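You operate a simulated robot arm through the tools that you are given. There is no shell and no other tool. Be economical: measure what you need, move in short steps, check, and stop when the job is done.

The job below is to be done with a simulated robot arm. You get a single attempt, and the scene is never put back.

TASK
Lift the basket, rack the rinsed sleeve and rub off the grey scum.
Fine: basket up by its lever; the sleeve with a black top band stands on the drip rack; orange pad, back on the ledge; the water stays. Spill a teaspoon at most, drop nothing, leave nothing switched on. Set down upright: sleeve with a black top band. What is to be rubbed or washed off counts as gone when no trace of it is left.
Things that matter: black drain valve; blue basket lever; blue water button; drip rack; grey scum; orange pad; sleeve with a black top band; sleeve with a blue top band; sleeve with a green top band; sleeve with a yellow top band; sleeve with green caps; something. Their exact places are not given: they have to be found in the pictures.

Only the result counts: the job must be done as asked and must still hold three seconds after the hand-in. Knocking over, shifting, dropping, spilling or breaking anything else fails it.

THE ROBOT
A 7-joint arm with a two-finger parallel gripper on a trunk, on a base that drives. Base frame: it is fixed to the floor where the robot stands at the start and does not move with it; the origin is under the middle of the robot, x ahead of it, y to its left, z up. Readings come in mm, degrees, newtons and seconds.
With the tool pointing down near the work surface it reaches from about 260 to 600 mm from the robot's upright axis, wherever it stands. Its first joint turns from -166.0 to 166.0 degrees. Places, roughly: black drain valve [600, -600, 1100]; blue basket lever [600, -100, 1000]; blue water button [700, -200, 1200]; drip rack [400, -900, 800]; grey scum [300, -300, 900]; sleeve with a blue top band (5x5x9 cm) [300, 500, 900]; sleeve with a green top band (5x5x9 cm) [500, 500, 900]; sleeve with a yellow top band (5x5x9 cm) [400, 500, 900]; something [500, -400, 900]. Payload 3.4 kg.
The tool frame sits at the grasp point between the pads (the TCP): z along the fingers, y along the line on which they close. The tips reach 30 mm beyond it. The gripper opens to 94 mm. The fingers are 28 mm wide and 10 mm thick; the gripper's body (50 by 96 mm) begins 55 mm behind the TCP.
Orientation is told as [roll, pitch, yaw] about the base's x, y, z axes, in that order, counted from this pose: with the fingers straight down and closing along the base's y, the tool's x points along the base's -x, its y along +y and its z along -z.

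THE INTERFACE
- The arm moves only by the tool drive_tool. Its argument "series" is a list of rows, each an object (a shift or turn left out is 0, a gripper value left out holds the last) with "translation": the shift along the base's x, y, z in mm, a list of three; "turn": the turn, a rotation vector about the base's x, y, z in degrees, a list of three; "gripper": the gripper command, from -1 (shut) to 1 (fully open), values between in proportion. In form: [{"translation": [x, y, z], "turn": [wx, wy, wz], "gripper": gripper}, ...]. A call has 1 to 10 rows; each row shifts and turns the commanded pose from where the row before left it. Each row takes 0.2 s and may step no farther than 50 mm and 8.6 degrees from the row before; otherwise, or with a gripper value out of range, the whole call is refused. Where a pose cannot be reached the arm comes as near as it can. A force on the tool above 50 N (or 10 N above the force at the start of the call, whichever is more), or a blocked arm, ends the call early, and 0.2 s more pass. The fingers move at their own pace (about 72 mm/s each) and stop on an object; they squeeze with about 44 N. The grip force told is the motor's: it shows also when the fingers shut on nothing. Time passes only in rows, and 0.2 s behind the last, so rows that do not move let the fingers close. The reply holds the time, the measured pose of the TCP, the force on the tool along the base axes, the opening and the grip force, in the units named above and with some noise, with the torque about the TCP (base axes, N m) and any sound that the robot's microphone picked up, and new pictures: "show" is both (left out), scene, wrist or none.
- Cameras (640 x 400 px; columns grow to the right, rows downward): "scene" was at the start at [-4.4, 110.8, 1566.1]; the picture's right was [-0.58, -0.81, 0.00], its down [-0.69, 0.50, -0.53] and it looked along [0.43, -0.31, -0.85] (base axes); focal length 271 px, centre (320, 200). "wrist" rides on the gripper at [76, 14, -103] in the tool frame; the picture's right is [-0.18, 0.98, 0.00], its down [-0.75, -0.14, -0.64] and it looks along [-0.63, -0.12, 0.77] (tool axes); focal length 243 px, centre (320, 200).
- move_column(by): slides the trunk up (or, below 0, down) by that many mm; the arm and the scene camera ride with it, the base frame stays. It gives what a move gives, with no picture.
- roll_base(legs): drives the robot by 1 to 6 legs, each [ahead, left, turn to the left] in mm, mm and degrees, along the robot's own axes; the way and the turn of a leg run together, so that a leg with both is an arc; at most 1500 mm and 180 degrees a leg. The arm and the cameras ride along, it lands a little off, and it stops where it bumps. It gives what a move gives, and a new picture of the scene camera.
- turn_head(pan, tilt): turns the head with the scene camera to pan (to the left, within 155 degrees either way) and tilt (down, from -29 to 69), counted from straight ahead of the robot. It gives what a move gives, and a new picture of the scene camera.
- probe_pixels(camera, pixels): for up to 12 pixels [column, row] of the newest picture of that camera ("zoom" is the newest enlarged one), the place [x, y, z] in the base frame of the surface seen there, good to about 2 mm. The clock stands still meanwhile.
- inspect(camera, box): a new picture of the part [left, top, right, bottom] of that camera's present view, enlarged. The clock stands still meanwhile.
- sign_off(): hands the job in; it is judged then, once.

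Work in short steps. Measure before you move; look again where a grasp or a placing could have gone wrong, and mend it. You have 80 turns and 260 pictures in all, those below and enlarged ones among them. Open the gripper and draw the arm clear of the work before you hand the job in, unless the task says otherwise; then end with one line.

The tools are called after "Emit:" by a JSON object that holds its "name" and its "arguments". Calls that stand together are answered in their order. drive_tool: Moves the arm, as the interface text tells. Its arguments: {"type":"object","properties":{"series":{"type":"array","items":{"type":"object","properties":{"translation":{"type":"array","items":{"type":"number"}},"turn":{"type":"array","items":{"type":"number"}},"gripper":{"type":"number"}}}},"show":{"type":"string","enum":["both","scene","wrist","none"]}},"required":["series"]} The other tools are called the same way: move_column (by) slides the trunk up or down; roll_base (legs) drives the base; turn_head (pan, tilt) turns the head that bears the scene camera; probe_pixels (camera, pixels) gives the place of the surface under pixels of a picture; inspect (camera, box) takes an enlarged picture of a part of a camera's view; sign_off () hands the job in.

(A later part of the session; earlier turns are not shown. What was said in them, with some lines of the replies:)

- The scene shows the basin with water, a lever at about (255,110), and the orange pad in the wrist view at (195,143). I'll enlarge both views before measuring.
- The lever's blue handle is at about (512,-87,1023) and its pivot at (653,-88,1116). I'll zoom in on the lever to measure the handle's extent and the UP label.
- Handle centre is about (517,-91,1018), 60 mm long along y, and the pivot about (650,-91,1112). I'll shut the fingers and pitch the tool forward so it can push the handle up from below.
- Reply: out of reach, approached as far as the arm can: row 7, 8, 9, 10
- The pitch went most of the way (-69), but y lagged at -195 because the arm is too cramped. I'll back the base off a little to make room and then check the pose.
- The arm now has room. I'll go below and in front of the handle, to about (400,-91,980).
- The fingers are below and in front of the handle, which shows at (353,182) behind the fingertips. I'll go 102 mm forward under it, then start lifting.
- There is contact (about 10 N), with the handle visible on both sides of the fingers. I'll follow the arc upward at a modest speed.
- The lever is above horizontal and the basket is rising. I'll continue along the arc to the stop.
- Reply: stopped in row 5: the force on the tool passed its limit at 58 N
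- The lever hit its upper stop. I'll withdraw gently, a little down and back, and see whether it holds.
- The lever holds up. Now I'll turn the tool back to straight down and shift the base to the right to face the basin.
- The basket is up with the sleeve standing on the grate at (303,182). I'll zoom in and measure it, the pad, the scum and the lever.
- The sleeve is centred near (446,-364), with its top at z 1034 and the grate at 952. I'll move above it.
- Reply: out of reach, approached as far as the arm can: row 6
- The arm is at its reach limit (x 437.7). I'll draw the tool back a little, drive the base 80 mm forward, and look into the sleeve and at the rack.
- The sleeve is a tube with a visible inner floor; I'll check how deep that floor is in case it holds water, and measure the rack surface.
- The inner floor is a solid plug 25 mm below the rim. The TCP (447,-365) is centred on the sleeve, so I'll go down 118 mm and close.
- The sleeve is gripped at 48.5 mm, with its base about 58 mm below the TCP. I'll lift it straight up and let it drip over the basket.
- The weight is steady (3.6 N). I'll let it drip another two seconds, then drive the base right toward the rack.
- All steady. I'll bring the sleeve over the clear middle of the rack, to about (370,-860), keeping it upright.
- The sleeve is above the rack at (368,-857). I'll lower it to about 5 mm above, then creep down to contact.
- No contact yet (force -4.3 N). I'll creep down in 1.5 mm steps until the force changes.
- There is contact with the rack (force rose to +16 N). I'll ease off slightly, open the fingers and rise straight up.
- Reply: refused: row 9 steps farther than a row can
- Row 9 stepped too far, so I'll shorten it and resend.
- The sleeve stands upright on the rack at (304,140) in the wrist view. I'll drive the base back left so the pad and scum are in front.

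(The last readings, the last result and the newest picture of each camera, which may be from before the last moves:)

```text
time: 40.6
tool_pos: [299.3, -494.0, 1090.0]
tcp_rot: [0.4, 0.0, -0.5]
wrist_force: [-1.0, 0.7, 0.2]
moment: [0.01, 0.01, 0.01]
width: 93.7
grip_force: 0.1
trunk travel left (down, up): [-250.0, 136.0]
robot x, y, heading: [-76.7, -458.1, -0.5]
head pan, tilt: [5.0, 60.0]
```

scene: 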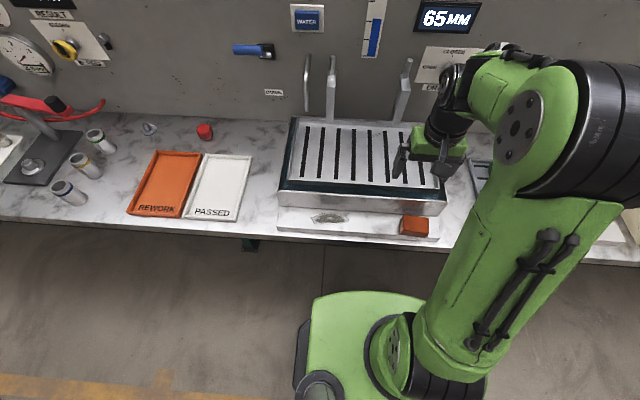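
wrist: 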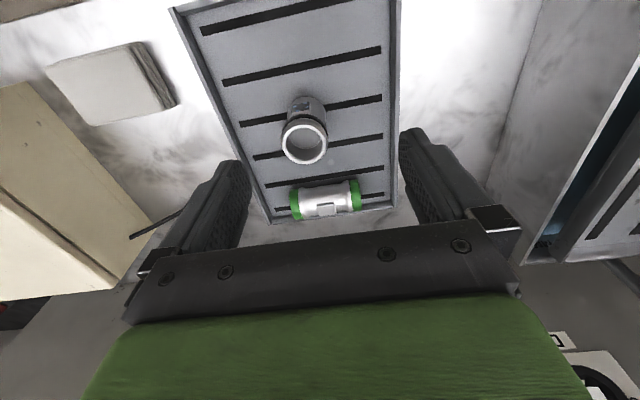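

Now I'll zoom in on the pad to get its exact centre and yaw.

Emit:
{"name": "inspect", "arguments": {"camera": "scene", "box": [360, 190, 460, 252]}}

Emit:
{"name": "inspect", "arguments": {"camera": "scene", "box": [270, 190, 370, 252]}}

```text
6.40 times, centred on (410, 221) of scene
```

zoom: 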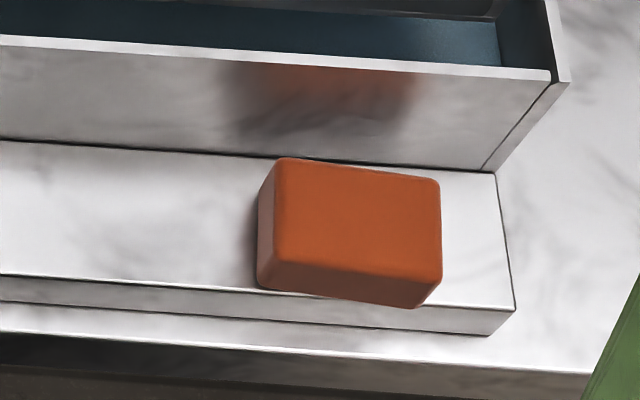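

```text
6.40 times, centred on (320, 221) of scene
```

zoom: 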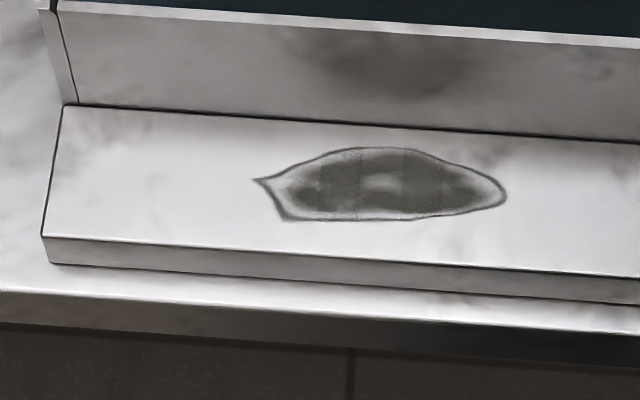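

Emit:
{"name": "probe_pixels", "arguments": {"camera": "zoom", "pixels": [[256, 180], [505, 190], [390, 150], [380, 218], [285, 218], [70, 110], [45, 232], [600, 148], [600, 268], [500, 15], [300, 100]]}}

Emit:
{"name": "inspect", "arguments": {"camera": "scene", "box": [360, 190, 460, 252]}}

Emit:
{"name": "probe_pixels", "arguments": {"camera": "zoom", "pixels": [[285, 163], [433, 182], [437, 275], [280, 256], [360, 220], [262, 282], [415, 304], [490, 180], [510, 305], [300, 60]]}}

```text
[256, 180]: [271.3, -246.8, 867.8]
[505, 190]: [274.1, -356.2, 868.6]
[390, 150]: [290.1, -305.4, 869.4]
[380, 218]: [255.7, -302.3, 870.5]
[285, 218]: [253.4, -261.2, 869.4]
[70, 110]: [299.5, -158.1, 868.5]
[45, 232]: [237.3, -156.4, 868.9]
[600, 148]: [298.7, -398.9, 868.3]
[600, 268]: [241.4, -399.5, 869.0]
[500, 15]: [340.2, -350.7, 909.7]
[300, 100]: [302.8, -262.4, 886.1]
```

```text
6.40 times, centred on (410, 221) of scene
```

zoom: 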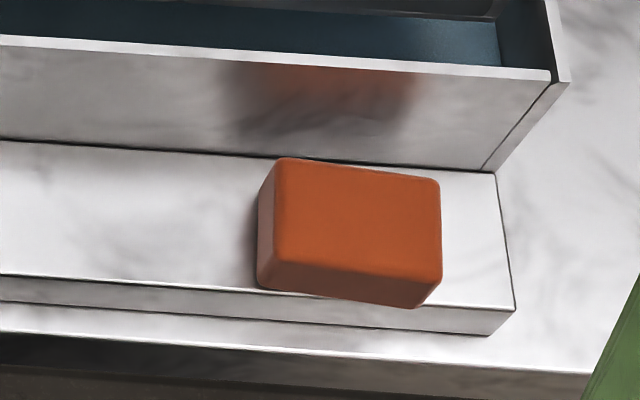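

```text
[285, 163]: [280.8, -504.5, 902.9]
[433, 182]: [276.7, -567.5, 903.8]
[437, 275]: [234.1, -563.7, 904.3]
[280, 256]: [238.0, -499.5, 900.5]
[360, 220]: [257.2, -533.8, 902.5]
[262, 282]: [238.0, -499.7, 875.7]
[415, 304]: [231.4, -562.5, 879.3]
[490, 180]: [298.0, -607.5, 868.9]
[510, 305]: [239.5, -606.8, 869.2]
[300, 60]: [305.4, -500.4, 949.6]
```

The pad is centred at (257,-534), about 48x70 mm, yawed about -3.7 degrees; the ledge is x 238 to 300 at z 869. I'll move above the pad with a matching yaw.

Emit:
{"name": "drive_tool", "arguments": {"series": [{"translation": [-14, -13, -30], "turn": [0, 0, -3.2]}, {"translation": [-14, -13, -30]}, {"translation": [-14, -14, -30]}, {"translation": [0, 0, 0]}]}}

```text
time: 41.6
tool_pos: [256.6, -530.5, 999.2]
tcp_rot: [0.5, -0.2, -3.6]
wrist_force: [-0.7, -0.6, 0.4]
moment: [-0.01, -0.01, 0.02]
width: 93.9
grip_force: 0.1
trunk travel left (down, up): [-250.0, 136.0]
robot x, y, heading: [-76.0, -455.1, -0.4]
head pan, tilt: [5.0, 60.0]
```

scene: 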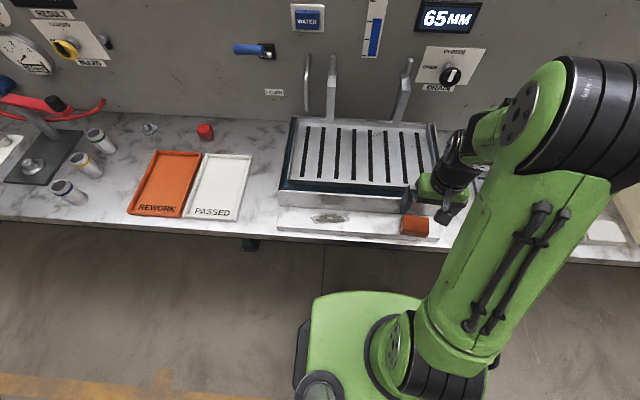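
wrist: 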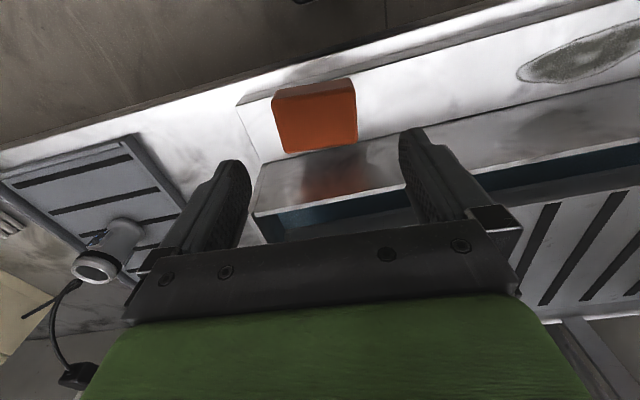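

The tool is aligned. I'll shift y by -3, go down to TCP z 910 and close on the pad.

Emit:
{"name": "drive_tool", "arguments": {"series": [{"translation": [0, -3, -30]}, {"translation": [0, 0, -30]}, {"translation": [0, 0, -20]}, {"translation": [0, 0, -9]}, {"translation": [0, 0, 0], "gripper": -1}, {"translation": [0, 0, 0]}, {"translation": [0, 0, 0]}]}}

```text
time: 43.2
tool_pos: [256.9, -533.2, 911.2]
tcp_rot: [0.4, -0.1, -3.8]
wrist_force: [-1.1, 0.3, 0.0]
moment: [-0.01, 0.02, 0.02]
width: 69.3
grip_force: 44.0
trunk travel left (down, up): [-250.0, 136.0]
robot x, y, heading: [-77.9, -461.0, -0.4]
head pan, tilt: [5.0, 60.0]
```

scene: 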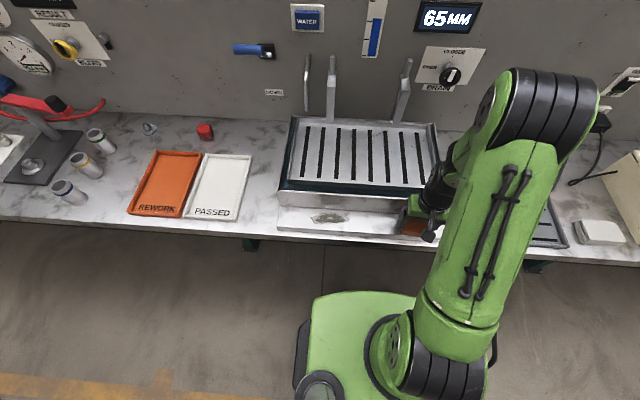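
wrist: 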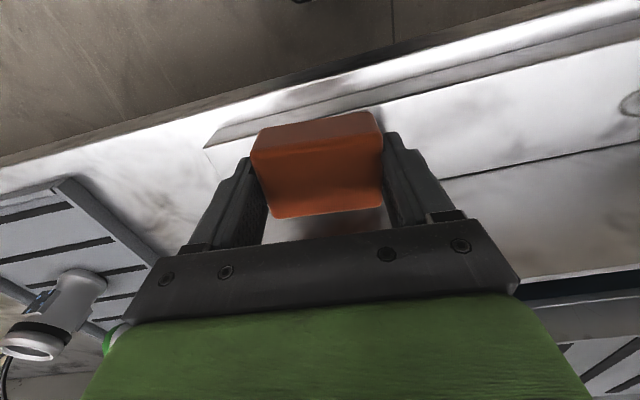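

The pad is gripped at 69 mm. I'll lift it 40 mm, straighten the yaw and carry it to the right end of the scum.

Emit:
{"name": "drive_tool", "arguments": {"series": [{"translation": [0, 0, 20]}, {"translation": [0, 0, 20], "turn": [0, 0, 3.8]}, {"translation": [4, 40, 0]}, {"translation": [4, 40, 0]}, {"translation": [4, 40, 0]}, {"translation": [2, 38, 0]}, {"translation": [0, 0, 0]}]}}

```text
time: 44.8
tool_pos: [267.7, -376.4, 948.8]
tcp_rot: [0.5, 0.1, -0.1]
wrist_force: [0.3, -0.9, -0.3]
moment: [0.01, 0.01, 0.01]
width: 69.0
grip_force: 44.4
trunk travel left (down, up): [-250.0, 136.0]
robot x, y, heading: [-74.5, -457.7, -0.4]
head pan, tilt: [5.0, 60.0]
```

scene: 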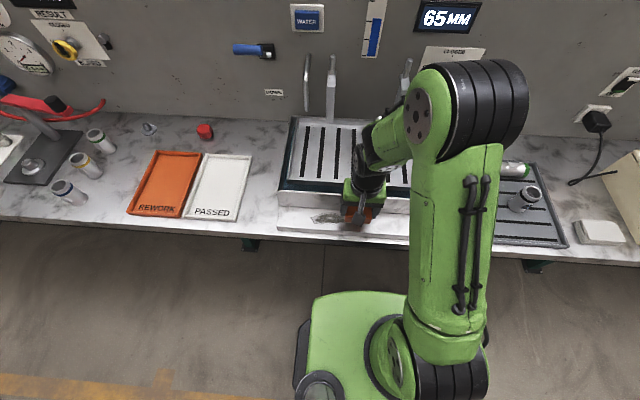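
wrist: 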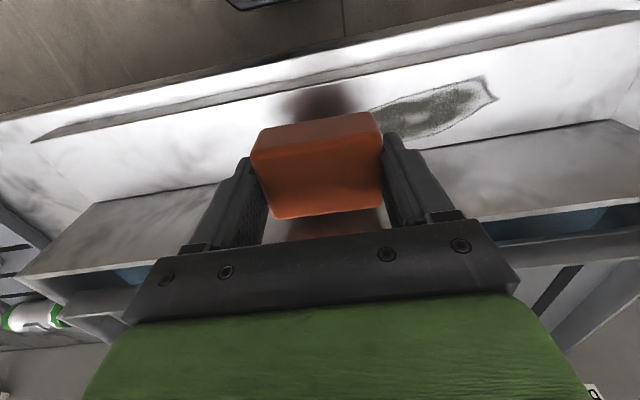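

The pad is held level. I'll lower it to light contact at x about 271.

Emit:
{"name": "drive_tool", "arguments": {"series": [{"translation": [3, 0, -20]}, {"translation": [0, 0, -14]}, {"translation": [0, 0, -3]}, {"translation": [0, 0, -1.5]}, {"translation": [0, 0, 0]}], "show": "none"}}

```text
time: 46.0
tool_pos: [272.5, -377.8, 910.6]
tcp_rot: [0.4, -0.1, 0.1]
wrist_force: [-0.6, 1.7, 2.6]
moment: [-0.15, 0.07, -0.02]
width: 68.7
grip_force: 44.1
trunk travel left (down, up): [-250.0, 136.0]
robot x, y, heading: [-75.2, -455.6, -0.6]
head pan, tilt: [5.0, 60.0]
```

Contact is just beginning. I'll press 1 mm more and stroke along +y across the scum and back.

Emit:
{"name": "drive_tool", "arguments": {"series": [{"translation": [0, 0, -1]}, {"translation": [0, 20, 0]}, {"translation": [0, 20, 0]}, {"translation": [0, 20, 0]}, {"translation": [0, 20, 0]}, {"translation": [0, 20, 0]}, {"translation": [0, 20, 0]}, {"translation": [0, 20, 0]}]}}

```text
time: 47.8
tool_pos: [274.0, -239.0, 911.6]
tcp_rot: [0.3, 0.0, 0.0]
wrist_force: [0.8, 0.2, -1.3]
moment: [0.01, 0.01, 0.01]
width: 68.7
grip_force: 43.7
trunk travel left (down, up): [-250.0, 136.0]
robot x, y, heading: [-72.2, -459.2, -0.8]
head pan, tilt: [5.0, 60.0]
```

scene: 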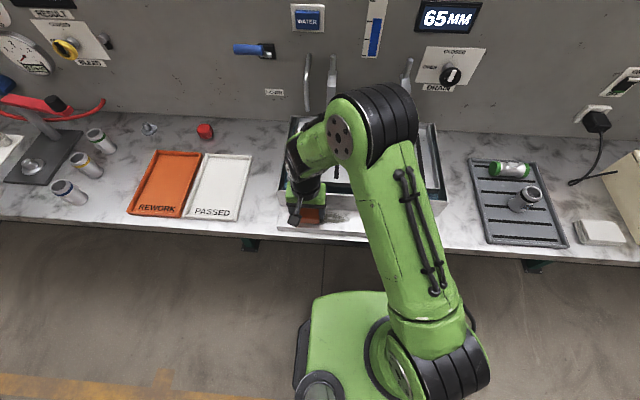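
wrist: 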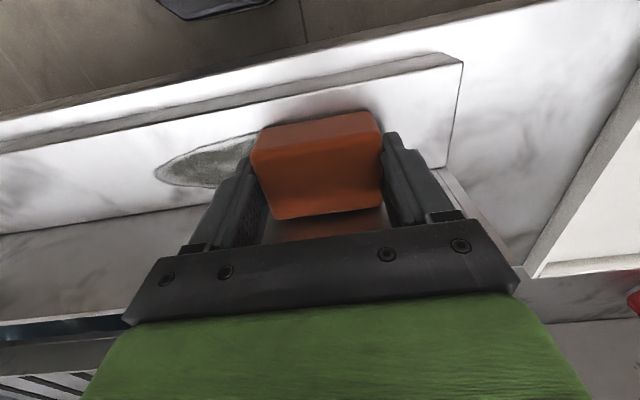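

Contact was lost (force about -1), since the height wanders by a millimetre. I'll press 3 mm more and check the force.

Emit:
{"name": "drive_tool", "arguments": {"series": [{"translation": [0, 0, -1.5]}, {"translation": [0, 0, -1.5]}, {"translation": [0, 0, 0]}], "show": "none"}}

```text
time: 48.6
tool_pos: [273.5, -238.7, 910.2]
tcp_rot: [0.5, -0.3, 0.1]
wrist_force: [-0.2, 1.5, 37.5]
moment: [-1.09, 0.36, -0.07]
width: 68.9
grip_force: 44.4
trunk travel left (down, up): [-250.0, 136.0]
robot x, y, heading: [-78.5, -456.8, -0.5]
head pan, tilt: [5.0, 60.0]
```

Force is now 37 N, so I'll ease 1 mm and stroke back in -y.

Emit:
{"name": "drive_tool", "arguments": {"series": [{"translation": [0, 0, 0.8]}, {"translation": [0, -20, 0]}, {"translation": [0, -20, 0]}, {"translation": [0, -20, 0]}, {"translation": [0, -20, 0]}, {"translation": [0, -20, 0]}, {"translation": [0, -20, 0]}, {"translation": [0, -12, 0]}]}}

```text
time: 50.4
tool_pos: [273.0, -370.1, 910.7]
tcp_rot: [0.3, -0.2, 0.2]
wrist_force: [0.7, 11.0, 28.9]
moment: [0.3, -0.03, 0.0]
width: 68.3
grip_force: 44.2
trunk travel left (down, up): [-250.0, 136.0]
robot x, y, heading: [-75.3, -458.0, -0.4]
head pan, tilt: [5.0, 60.0]
```

scene: 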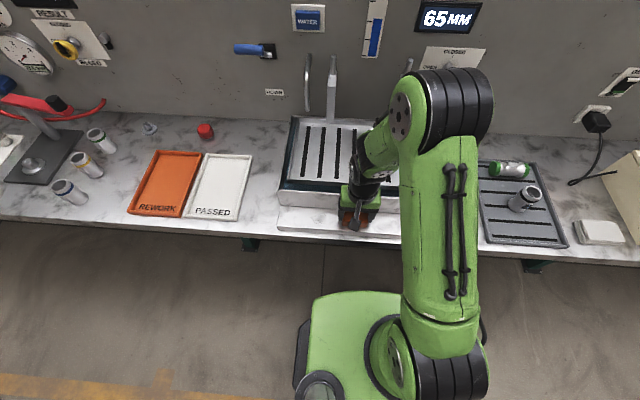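
wrist: 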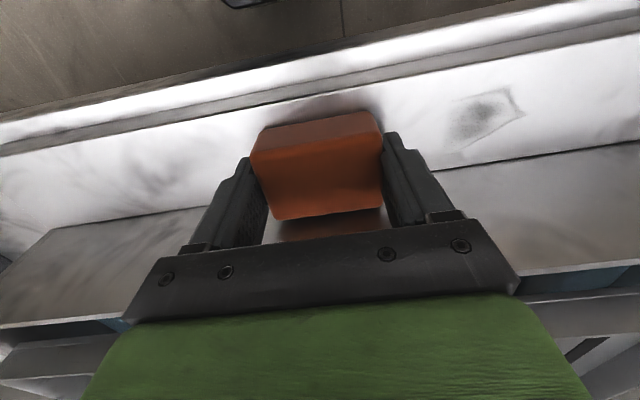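

The scum is rubbing off well, with a faint part left at the left end near (485,115) in the wrist view. I'll stroke +y and back again at this pressure.

Emit:
{"name": "drive_tool", "arguments": {"series": [{"translation": [0, 20, 0]}, {"translation": [0, 20, 0]}, {"translation": [0, 20, 0]}, {"translation": [0, 20, 0]}, {"translation": [0, 20, 0]}, {"translation": [0, 20, 0]}, {"translation": [0, 20, -0.4]}], "show": "none"}}

Emit:
{"name": "drive_tool", "arguments": {"series": [{"translation": [-3, -15, 0]}, {"translation": [0, -15, 0]}, {"translation": [0, -15, 0]}, {"translation": [0, -15, 0]}, {"translation": [0, -20, 0]}, {"translation": [0, -20, 0]}, {"translation": [0, -20, 0]}, {"translation": [0, -20, 0]}]}}

```text
time: 52.0
tool_pos: [271.9, -233.4, 910.2]
tcp_rot: [0.5, -0.1, 0.0]
wrist_force: [0.0, -6.8, 18.9]
moment: [-0.94, -0.09, -0.09]
width: 68.6
grip_force: 43.6
trunk travel left (down, up): [-250.0, 136.0]
robot x, y, heading: [-73.4, -455.7, -0.3]
head pan, tilt: [5.0, 60.0]
```

```text
time: 53.8
tool_pos: [269.2, -364.8, 909.1]
tcp_rot: [0.9, -0.3, 0.3]
wrist_force: [-5.0, 4.7, 20.1]
moment: [-0.53, 0.36, -0.22]
width: 68.6
grip_force: 44.2
trunk travel left (down, up): [-250.0, 136.0]
robot x, y, heading: [-77.0, -456.3, -0.6]
head pan, tilt: [5.0, 60.0]
stopped in row 8: the force on the tool passed its limit at 52 N (the readings are from after the stop); the commanded pose is now the measured one
```

scene: 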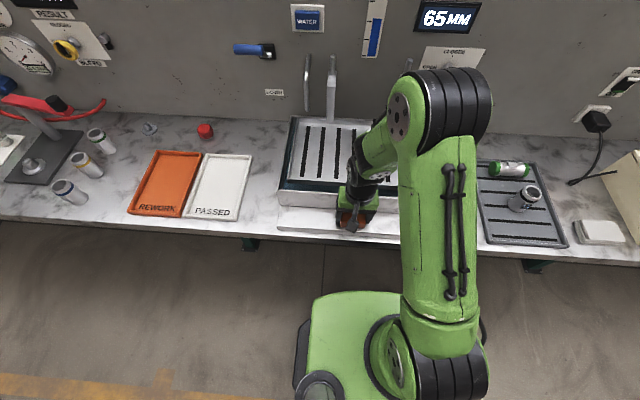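
wrist: 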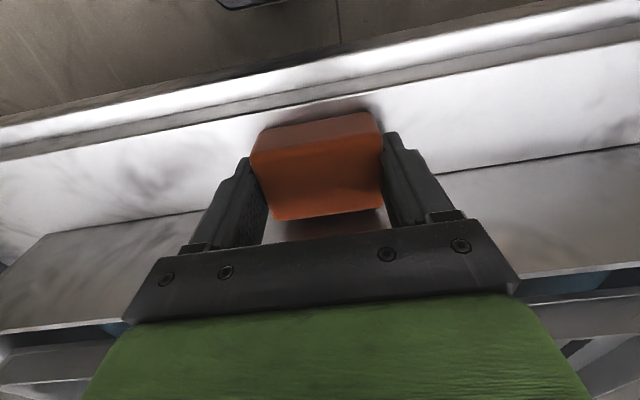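

The left part looks clean. I'll lift the pad and carry it back toward its place at y -533, so I can look at the whole ledge.

Emit:
{"name": "drive_tool", "arguments": {"series": [{"translation": [0, 0, 20]}, {"translation": [0, 0, 20]}, {"translation": [-2, -40, 0]}, {"translation": [-2, -40, 0]}, {"translation": [-2, -40, 0]}, {"translation": [-2, -48, 0]}, {"translation": [0, 0, 0]}]}}

Emit:
{"name": "inspect", "arguments": {"camera": "scene", "box": [270, 190, 370, 252]}}

Emit:
{"name": "inspect", "arguments": {"camera": "wrist", "box": [380, 0, 640, 190]}}

```text
time: 55.4
tool_pos: [261.8, -534.5, 949.6]
tcp_rot: [0.7, -0.4, 0.3]
wrist_force: [-0.3, -1.1, -0.2]
moment: [0.0, 0.0, 0.01]
width: 68.7
grip_force: 44.0
trunk travel left (down, up): [-250.0, 136.0]
robot x, y, heading: [-75.9, -456.5, -0.5]
head pan, tilt: [5.0, 60.0]
```

scene: 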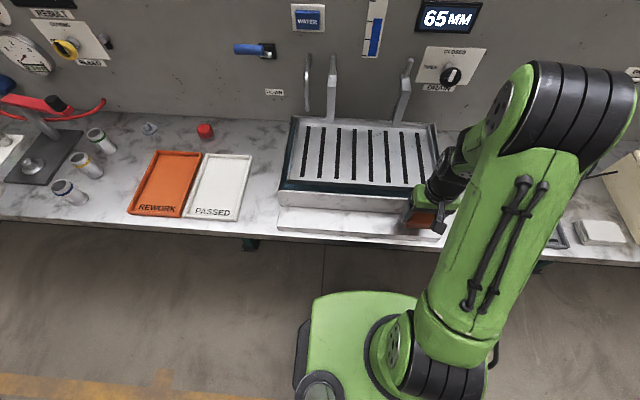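
wrist: 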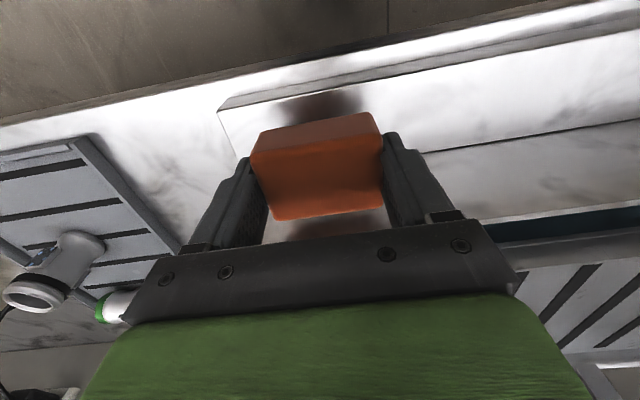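

```text
6.40 times, centred on (320, 221) of scene
```

zoom: 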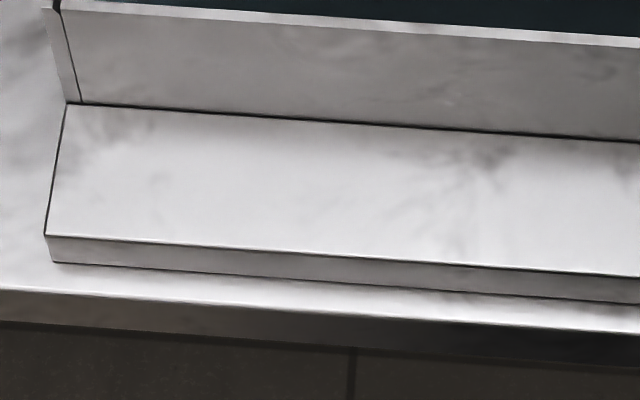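

```text
2.11 times, centred on (510, 95) of wrist
```

zoom: 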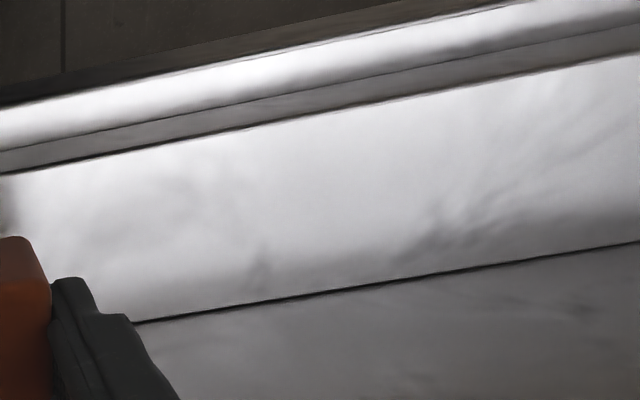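

The ledge looks clean, but the faint streaks near (450,230) in the wrist zoom may be marble or residue. I'll locate them and compare with the old outline.

Emit:
{"name": "probe_pixels", "arguments": {"camera": "zoom", "pixels": [[430, 240], [500, 205], [600, 130], [260, 265], [180, 210]]}}

Emit:
{"name": "inspect", "arguments": {"camera": "scene", "box": [320, 200, 380, 240]}}

```text
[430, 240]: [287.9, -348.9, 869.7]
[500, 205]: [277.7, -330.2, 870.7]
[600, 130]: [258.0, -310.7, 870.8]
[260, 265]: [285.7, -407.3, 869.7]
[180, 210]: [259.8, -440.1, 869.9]
```

```text
10.00 times, centred on (350, 220) of scene
```

zoom: 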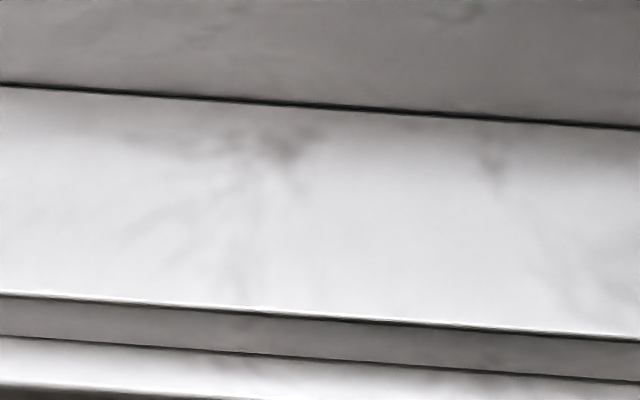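

The streaks reach beyond the old outline, to (288,-349), so they are marble. For safety I'll give one more light rub over the whole patch before setting the pad down.

Emit:
{"name": "drive_tool", "arguments": {"series": [{"translation": [3, 42, 0]}, {"translation": [3, 42, 0]}, {"translation": [3, 42, 0]}, {"translation": [0, 34, -20]}, {"translation": [0, 0, -15]}, {"translation": [0, 0, -3]}, {"translation": [0, 0, 0]}], "show": "none"}}

Emit:
{"name": "drive_tool", "arguments": {"series": [{"translation": [0, 0, -1]}, {"translation": [0, 0, 0]}], "show": "none"}}

```text
time: 57.0
tool_pos: [271.0, -372.6, 910.2]
tcp_rot: [0.7, -0.2, 0.3]
wrist_force: [-0.1, -0.5, 7.8]
moment: [-0.27, 0.12, 0.01]
width: 68.8
grip_force: 43.8
trunk travel left (down, up): [-250.0, 136.0]
robot x, y, heading: [-74.4, -455.9, -0.6]
head pan, tilt: [5.0, 60.0]
```

```text
time: 57.6
tool_pos: [271.3, -374.0, 909.9]
tcp_rot: [0.8, -0.4, 0.3]
wrist_force: [-1.4, 3.3, 24.5]
moment: [-0.77, 0.27, -0.08]
width: 68.8
grip_force: 44.4
trunk travel left (down, up): [-250.0, 136.0]
robot x, y, heading: [-71.1, -454.7, -0.5]
head pan, tilt: [5.0, 60.0]
```

Pressing at about 24 N. I'll stroke +y along the patch, then back and lift.

Emit:
{"name": "drive_tool", "arguments": {"series": [{"translation": [0, 20, 0]}, {"translation": [0, 20, 0]}, {"translation": [0, 20, 0]}, {"translation": [0, 20, 0]}, {"translation": [0, 20, 0]}, {"translation": [0, 20, 0]}, {"translation": [0, 18, 0]}], "show": "none"}}

Emit:
{"name": "drive_tool", "arguments": {"series": [{"translation": [0, -20, 0]}, {"translation": [0, -20, 0]}, {"translation": [0, -20, 0]}, {"translation": [0, -20, 0]}, {"translation": [0, -20, 0]}, {"translation": [0, -20, 0]}, {"translation": [0, 0, 20]}, {"translation": [0, 0, 20]}], "show": "none"}}

```text
time: 59.2
tool_pos: [271.0, -234.7, 909.8]
tcp_rot: [0.7, -0.4, 0.2]
wrist_force: [0.5, -6.0, 11.3]
moment: [-0.59, 0.01, -0.03]
width: 68.7
grip_force: 44.1
trunk travel left (down, up): [-250.0, 136.0]
robot x, y, heading: [-74.2, -457.8, -0.5]
head pan, tilt: [5.0, 60.0]
```

```text
time: 61.0
tool_pos: [269.2, -356.2, 948.1]
tcp_rot: [0.7, -0.2, 0.3]
wrist_force: [-0.1, 0.3, 0.1]
moment: [0.01, -0.02, -0.01]
width: 68.7
grip_force: 44.5
trunk travel left (down, up): [-250.0, 136.0]
robot x, y, heading: [-78.7, -457.0, -0.7]
head pan, tilt: [5.0, 60.0]
```

Now I'll carry the pad to its place at about (266,-534) and lower it to the ledge.

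Emit:
{"name": "drive_tool", "arguments": {"series": [{"translation": [-1, -44.5, 0]}, {"translation": [-1, -44.5, 0]}, {"translation": [-1, -44.5, 0]}, {"translation": [0, -44.5, 0]}, {"translation": [0, 0, -20]}, {"translation": [0, 0, -14]}, {"translation": [0, 0, -3]}, {"translation": [0, 0, 0]}]}}

```text
time: 62.8
tool_pos: [268.6, -532.5, 912.0]
tcp_rot: [0.7, -0.3, 0.2]
wrist_force: [-0.4, -0.5, -0.7]
moment: [0.01, 0.03, 0.01]
width: 68.7
grip_force: 44.2
trunk travel left (down, up): [-250.0, 136.0]
robot x, y, heading: [-74.0, -454.6, -0.7]
head pan, tilt: [5.0, 60.0]
```

scene: 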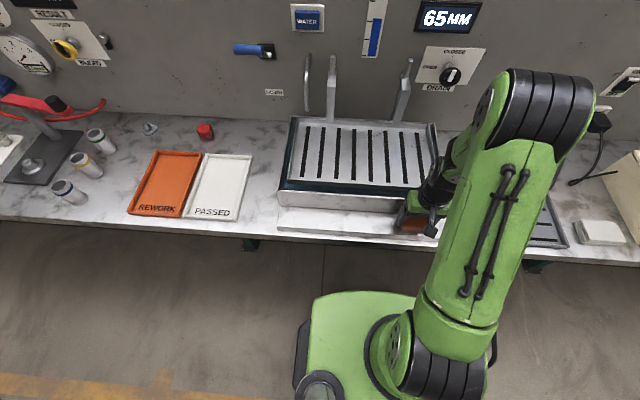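
wrist: 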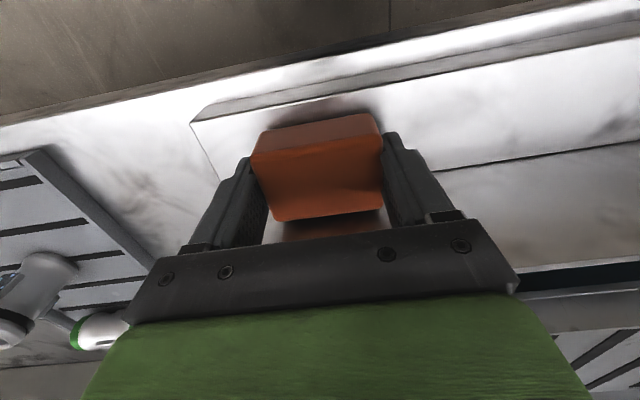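

The pad is just above the ledge. I'll creep down to contact.

Emit:
{"name": "drive_tool", "arguments": {"series": [{"translation": [0, 0, -1]}, {"translation": [0, 0, -1]}, {"translation": [0, 0, 0]}], "show": "none"}}

```text
time: 63.6
tool_pos: [267.8, -532.2, 910.1]
tcp_rot: [0.6, -0.4, 0.2]
wrist_force: [-0.2, -0.3, -0.1]
moment: [0.03, -0.01, 0.0]
width: 68.7
grip_force: 43.8
trunk travel left (down, up): [-250.0, 136.0]
robot x, y, heading: [-78.1, -453.4, -0.4]
head pan, tilt: [5.0, 60.0]
```

Emit:
{"name": "drive_tool", "arguments": {"series": [{"translation": [0, 0, -0.8]}, {"translation": [0, 0, -0.7]}, {"translation": [0, 0, 0]}], "show": "none"}}

```text
time: 64.4
tool_pos: [268.5, -532.5, 909.8]
tcp_rot: [0.7, -0.4, 0.3]
wrist_force: [0.9, 2.1, 20.2]
moment: [-0.63, 0.16, 0.02]
width: 68.7
grip_force: 43.4
trunk travel left (down, up): [-250.0, 136.0]
robot x, y, heading: [-79.3, -457.5, -0.6]
head pan, tilt: [5.0, 60.0]
```

The pad is on the ledge (20 N). I'll ease off, open, and rise clear.

Emit:
{"name": "drive_tool", "arguments": {"series": [{"translation": [0, 0, 0.8]}, {"gripper": 1}, {"translation": [0, 0, 0]}, {"translation": [0, 0, 0]}, {"translation": [0, 0, 30]}, {"translation": [0, 0, 45]}, {"translation": [0, 0, 45]}, {"translation": [-25, 0, 40]}, {"translation": [0, 0, 40]}]}}

Emit:
{"name": "roll_base", "arguments": {"legs": [[-150, 0, 0]]}}

Emit:
{"name": "turn_head", "arguments": {"pan": 0, "tilt": 45}}

Emit:
{"name": "inspect", "arguments": {"camera": "scene", "box": [180, 60, 420, 230]}}

```text
time: 66.4
tool_pos: [244.5, -534.0, 1110.2]
tcp_rot: [0.7, -0.1, 0.2]
wrist_force: [1.2, 0.0, 0.0]
moment: [-0.02, -0.01, 0.03]
width: 94.2
grip_force: 0.0
trunk travel left (down, up): [-250.0, 136.0]
robot x, y, heading: [-77.7, -455.8, -0.7]
head pan, tilt: [5.0, 60.0]
```

scene: 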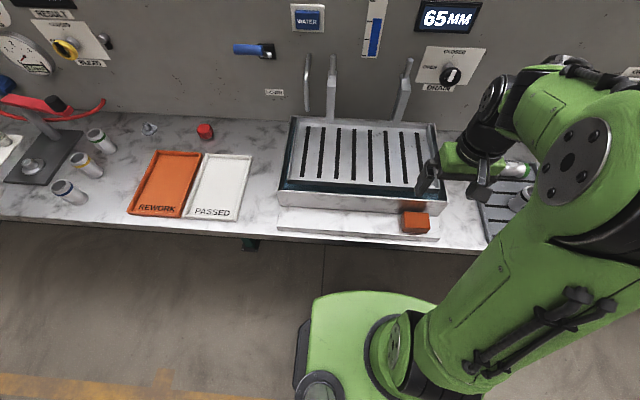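
wrist: 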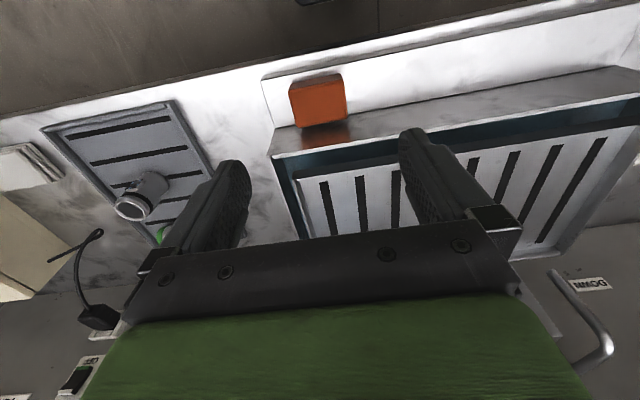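

```text
time: 67.8
tool_pos: [88.3, -530.4, 1110.3]
tcp_rot: [0.6, -0.2, 0.4]
wrist_force: [-0.4, 0.1, 0.1]
moment: [-0.02, -0.02, 0.0]
width: 93.9
grip_force: 0.0
trunk travel left (down, up): [-250.0, 136.0]
robot x, y, heading: [-230.2, -456.3, -0.1]
head pan, tilt: [5.0, 60.0]
```

scene: 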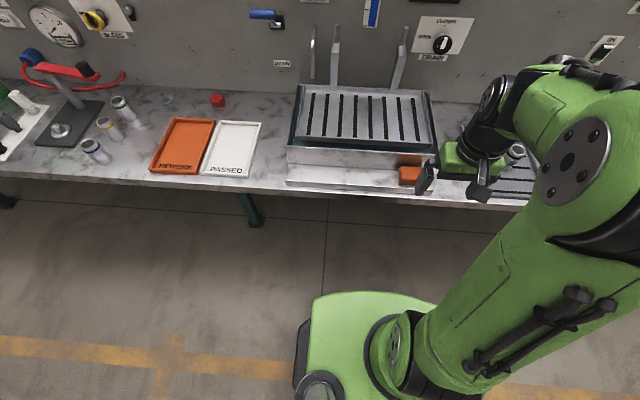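

```text
time: 68.6
tool_pos: [90.3, -531.1, 1109.8]
tcp_rot: [0.7, -0.2, 0.4]
wrist_force: [0.3, 0.2, 0.1]
moment: [-0.02, -0.01, -0.01]
width: 93.9
grip_force: 0.0
trunk travel left (down, up): [-250.0, 136.0]
robot x, y, heading: [-230.4, -457.4, -0.3]
head pan, tilt: [0.0, 45.0]
```

scene: 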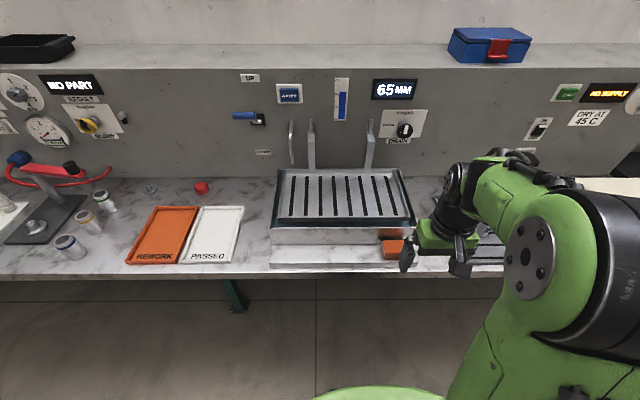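

```text
2.35 times, centred on (300, 145) of scene
```

zoom: 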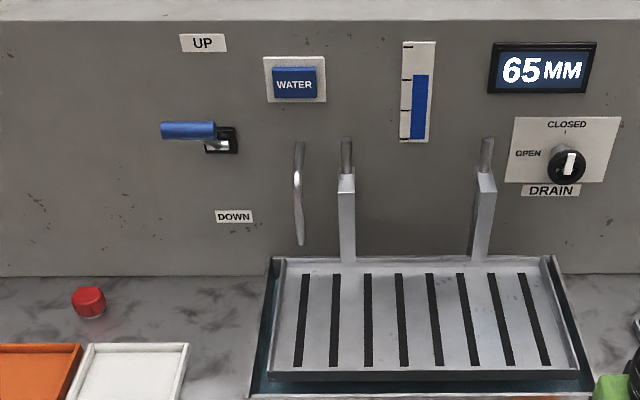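

The lever and basket are up, the drain is closed and the level is 65 mm. One last check of the ledge, and of the rack in the wrist view.

Emit:
{"name": "inspect", "arguments": {"camera": "scene", "box": [260, 225, 420, 275]}}

Emit:
{"name": "inspect", "arguments": {"camera": "wrist", "box": [0, 60, 460, 300]}}

```text
4.00 times, centred on (340, 250) of scene
```

zoom: 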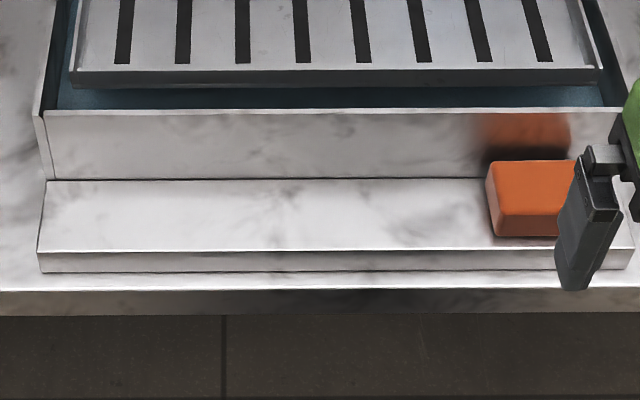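

```text
1.39 times, centred on (230, 180) of wrist
```

zoom: 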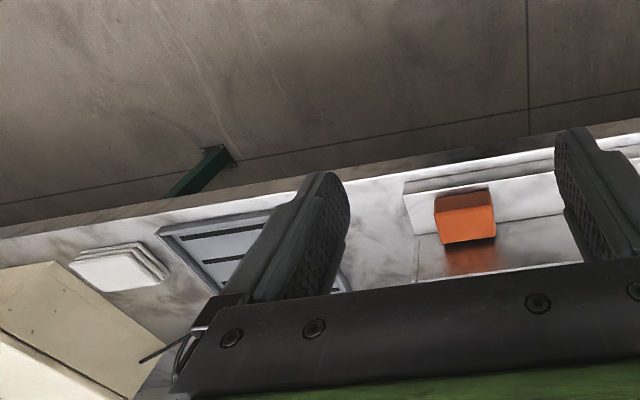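

The ledge is clean, the pad is back on it, the sleeve was last seen upright on the rack, and the arm is clear. Handing in.

Emit:
{"name": "sign_off", "arguments": {}}

```text
The job is handed in.
```

The basket is up on its lever, the black-banded sleeve stands upright on the drip rack, the grey scum is rubbed off, and the orange pad is back on the ledge. The drain is still closed, the water is still in the basin, and I handed the job in.
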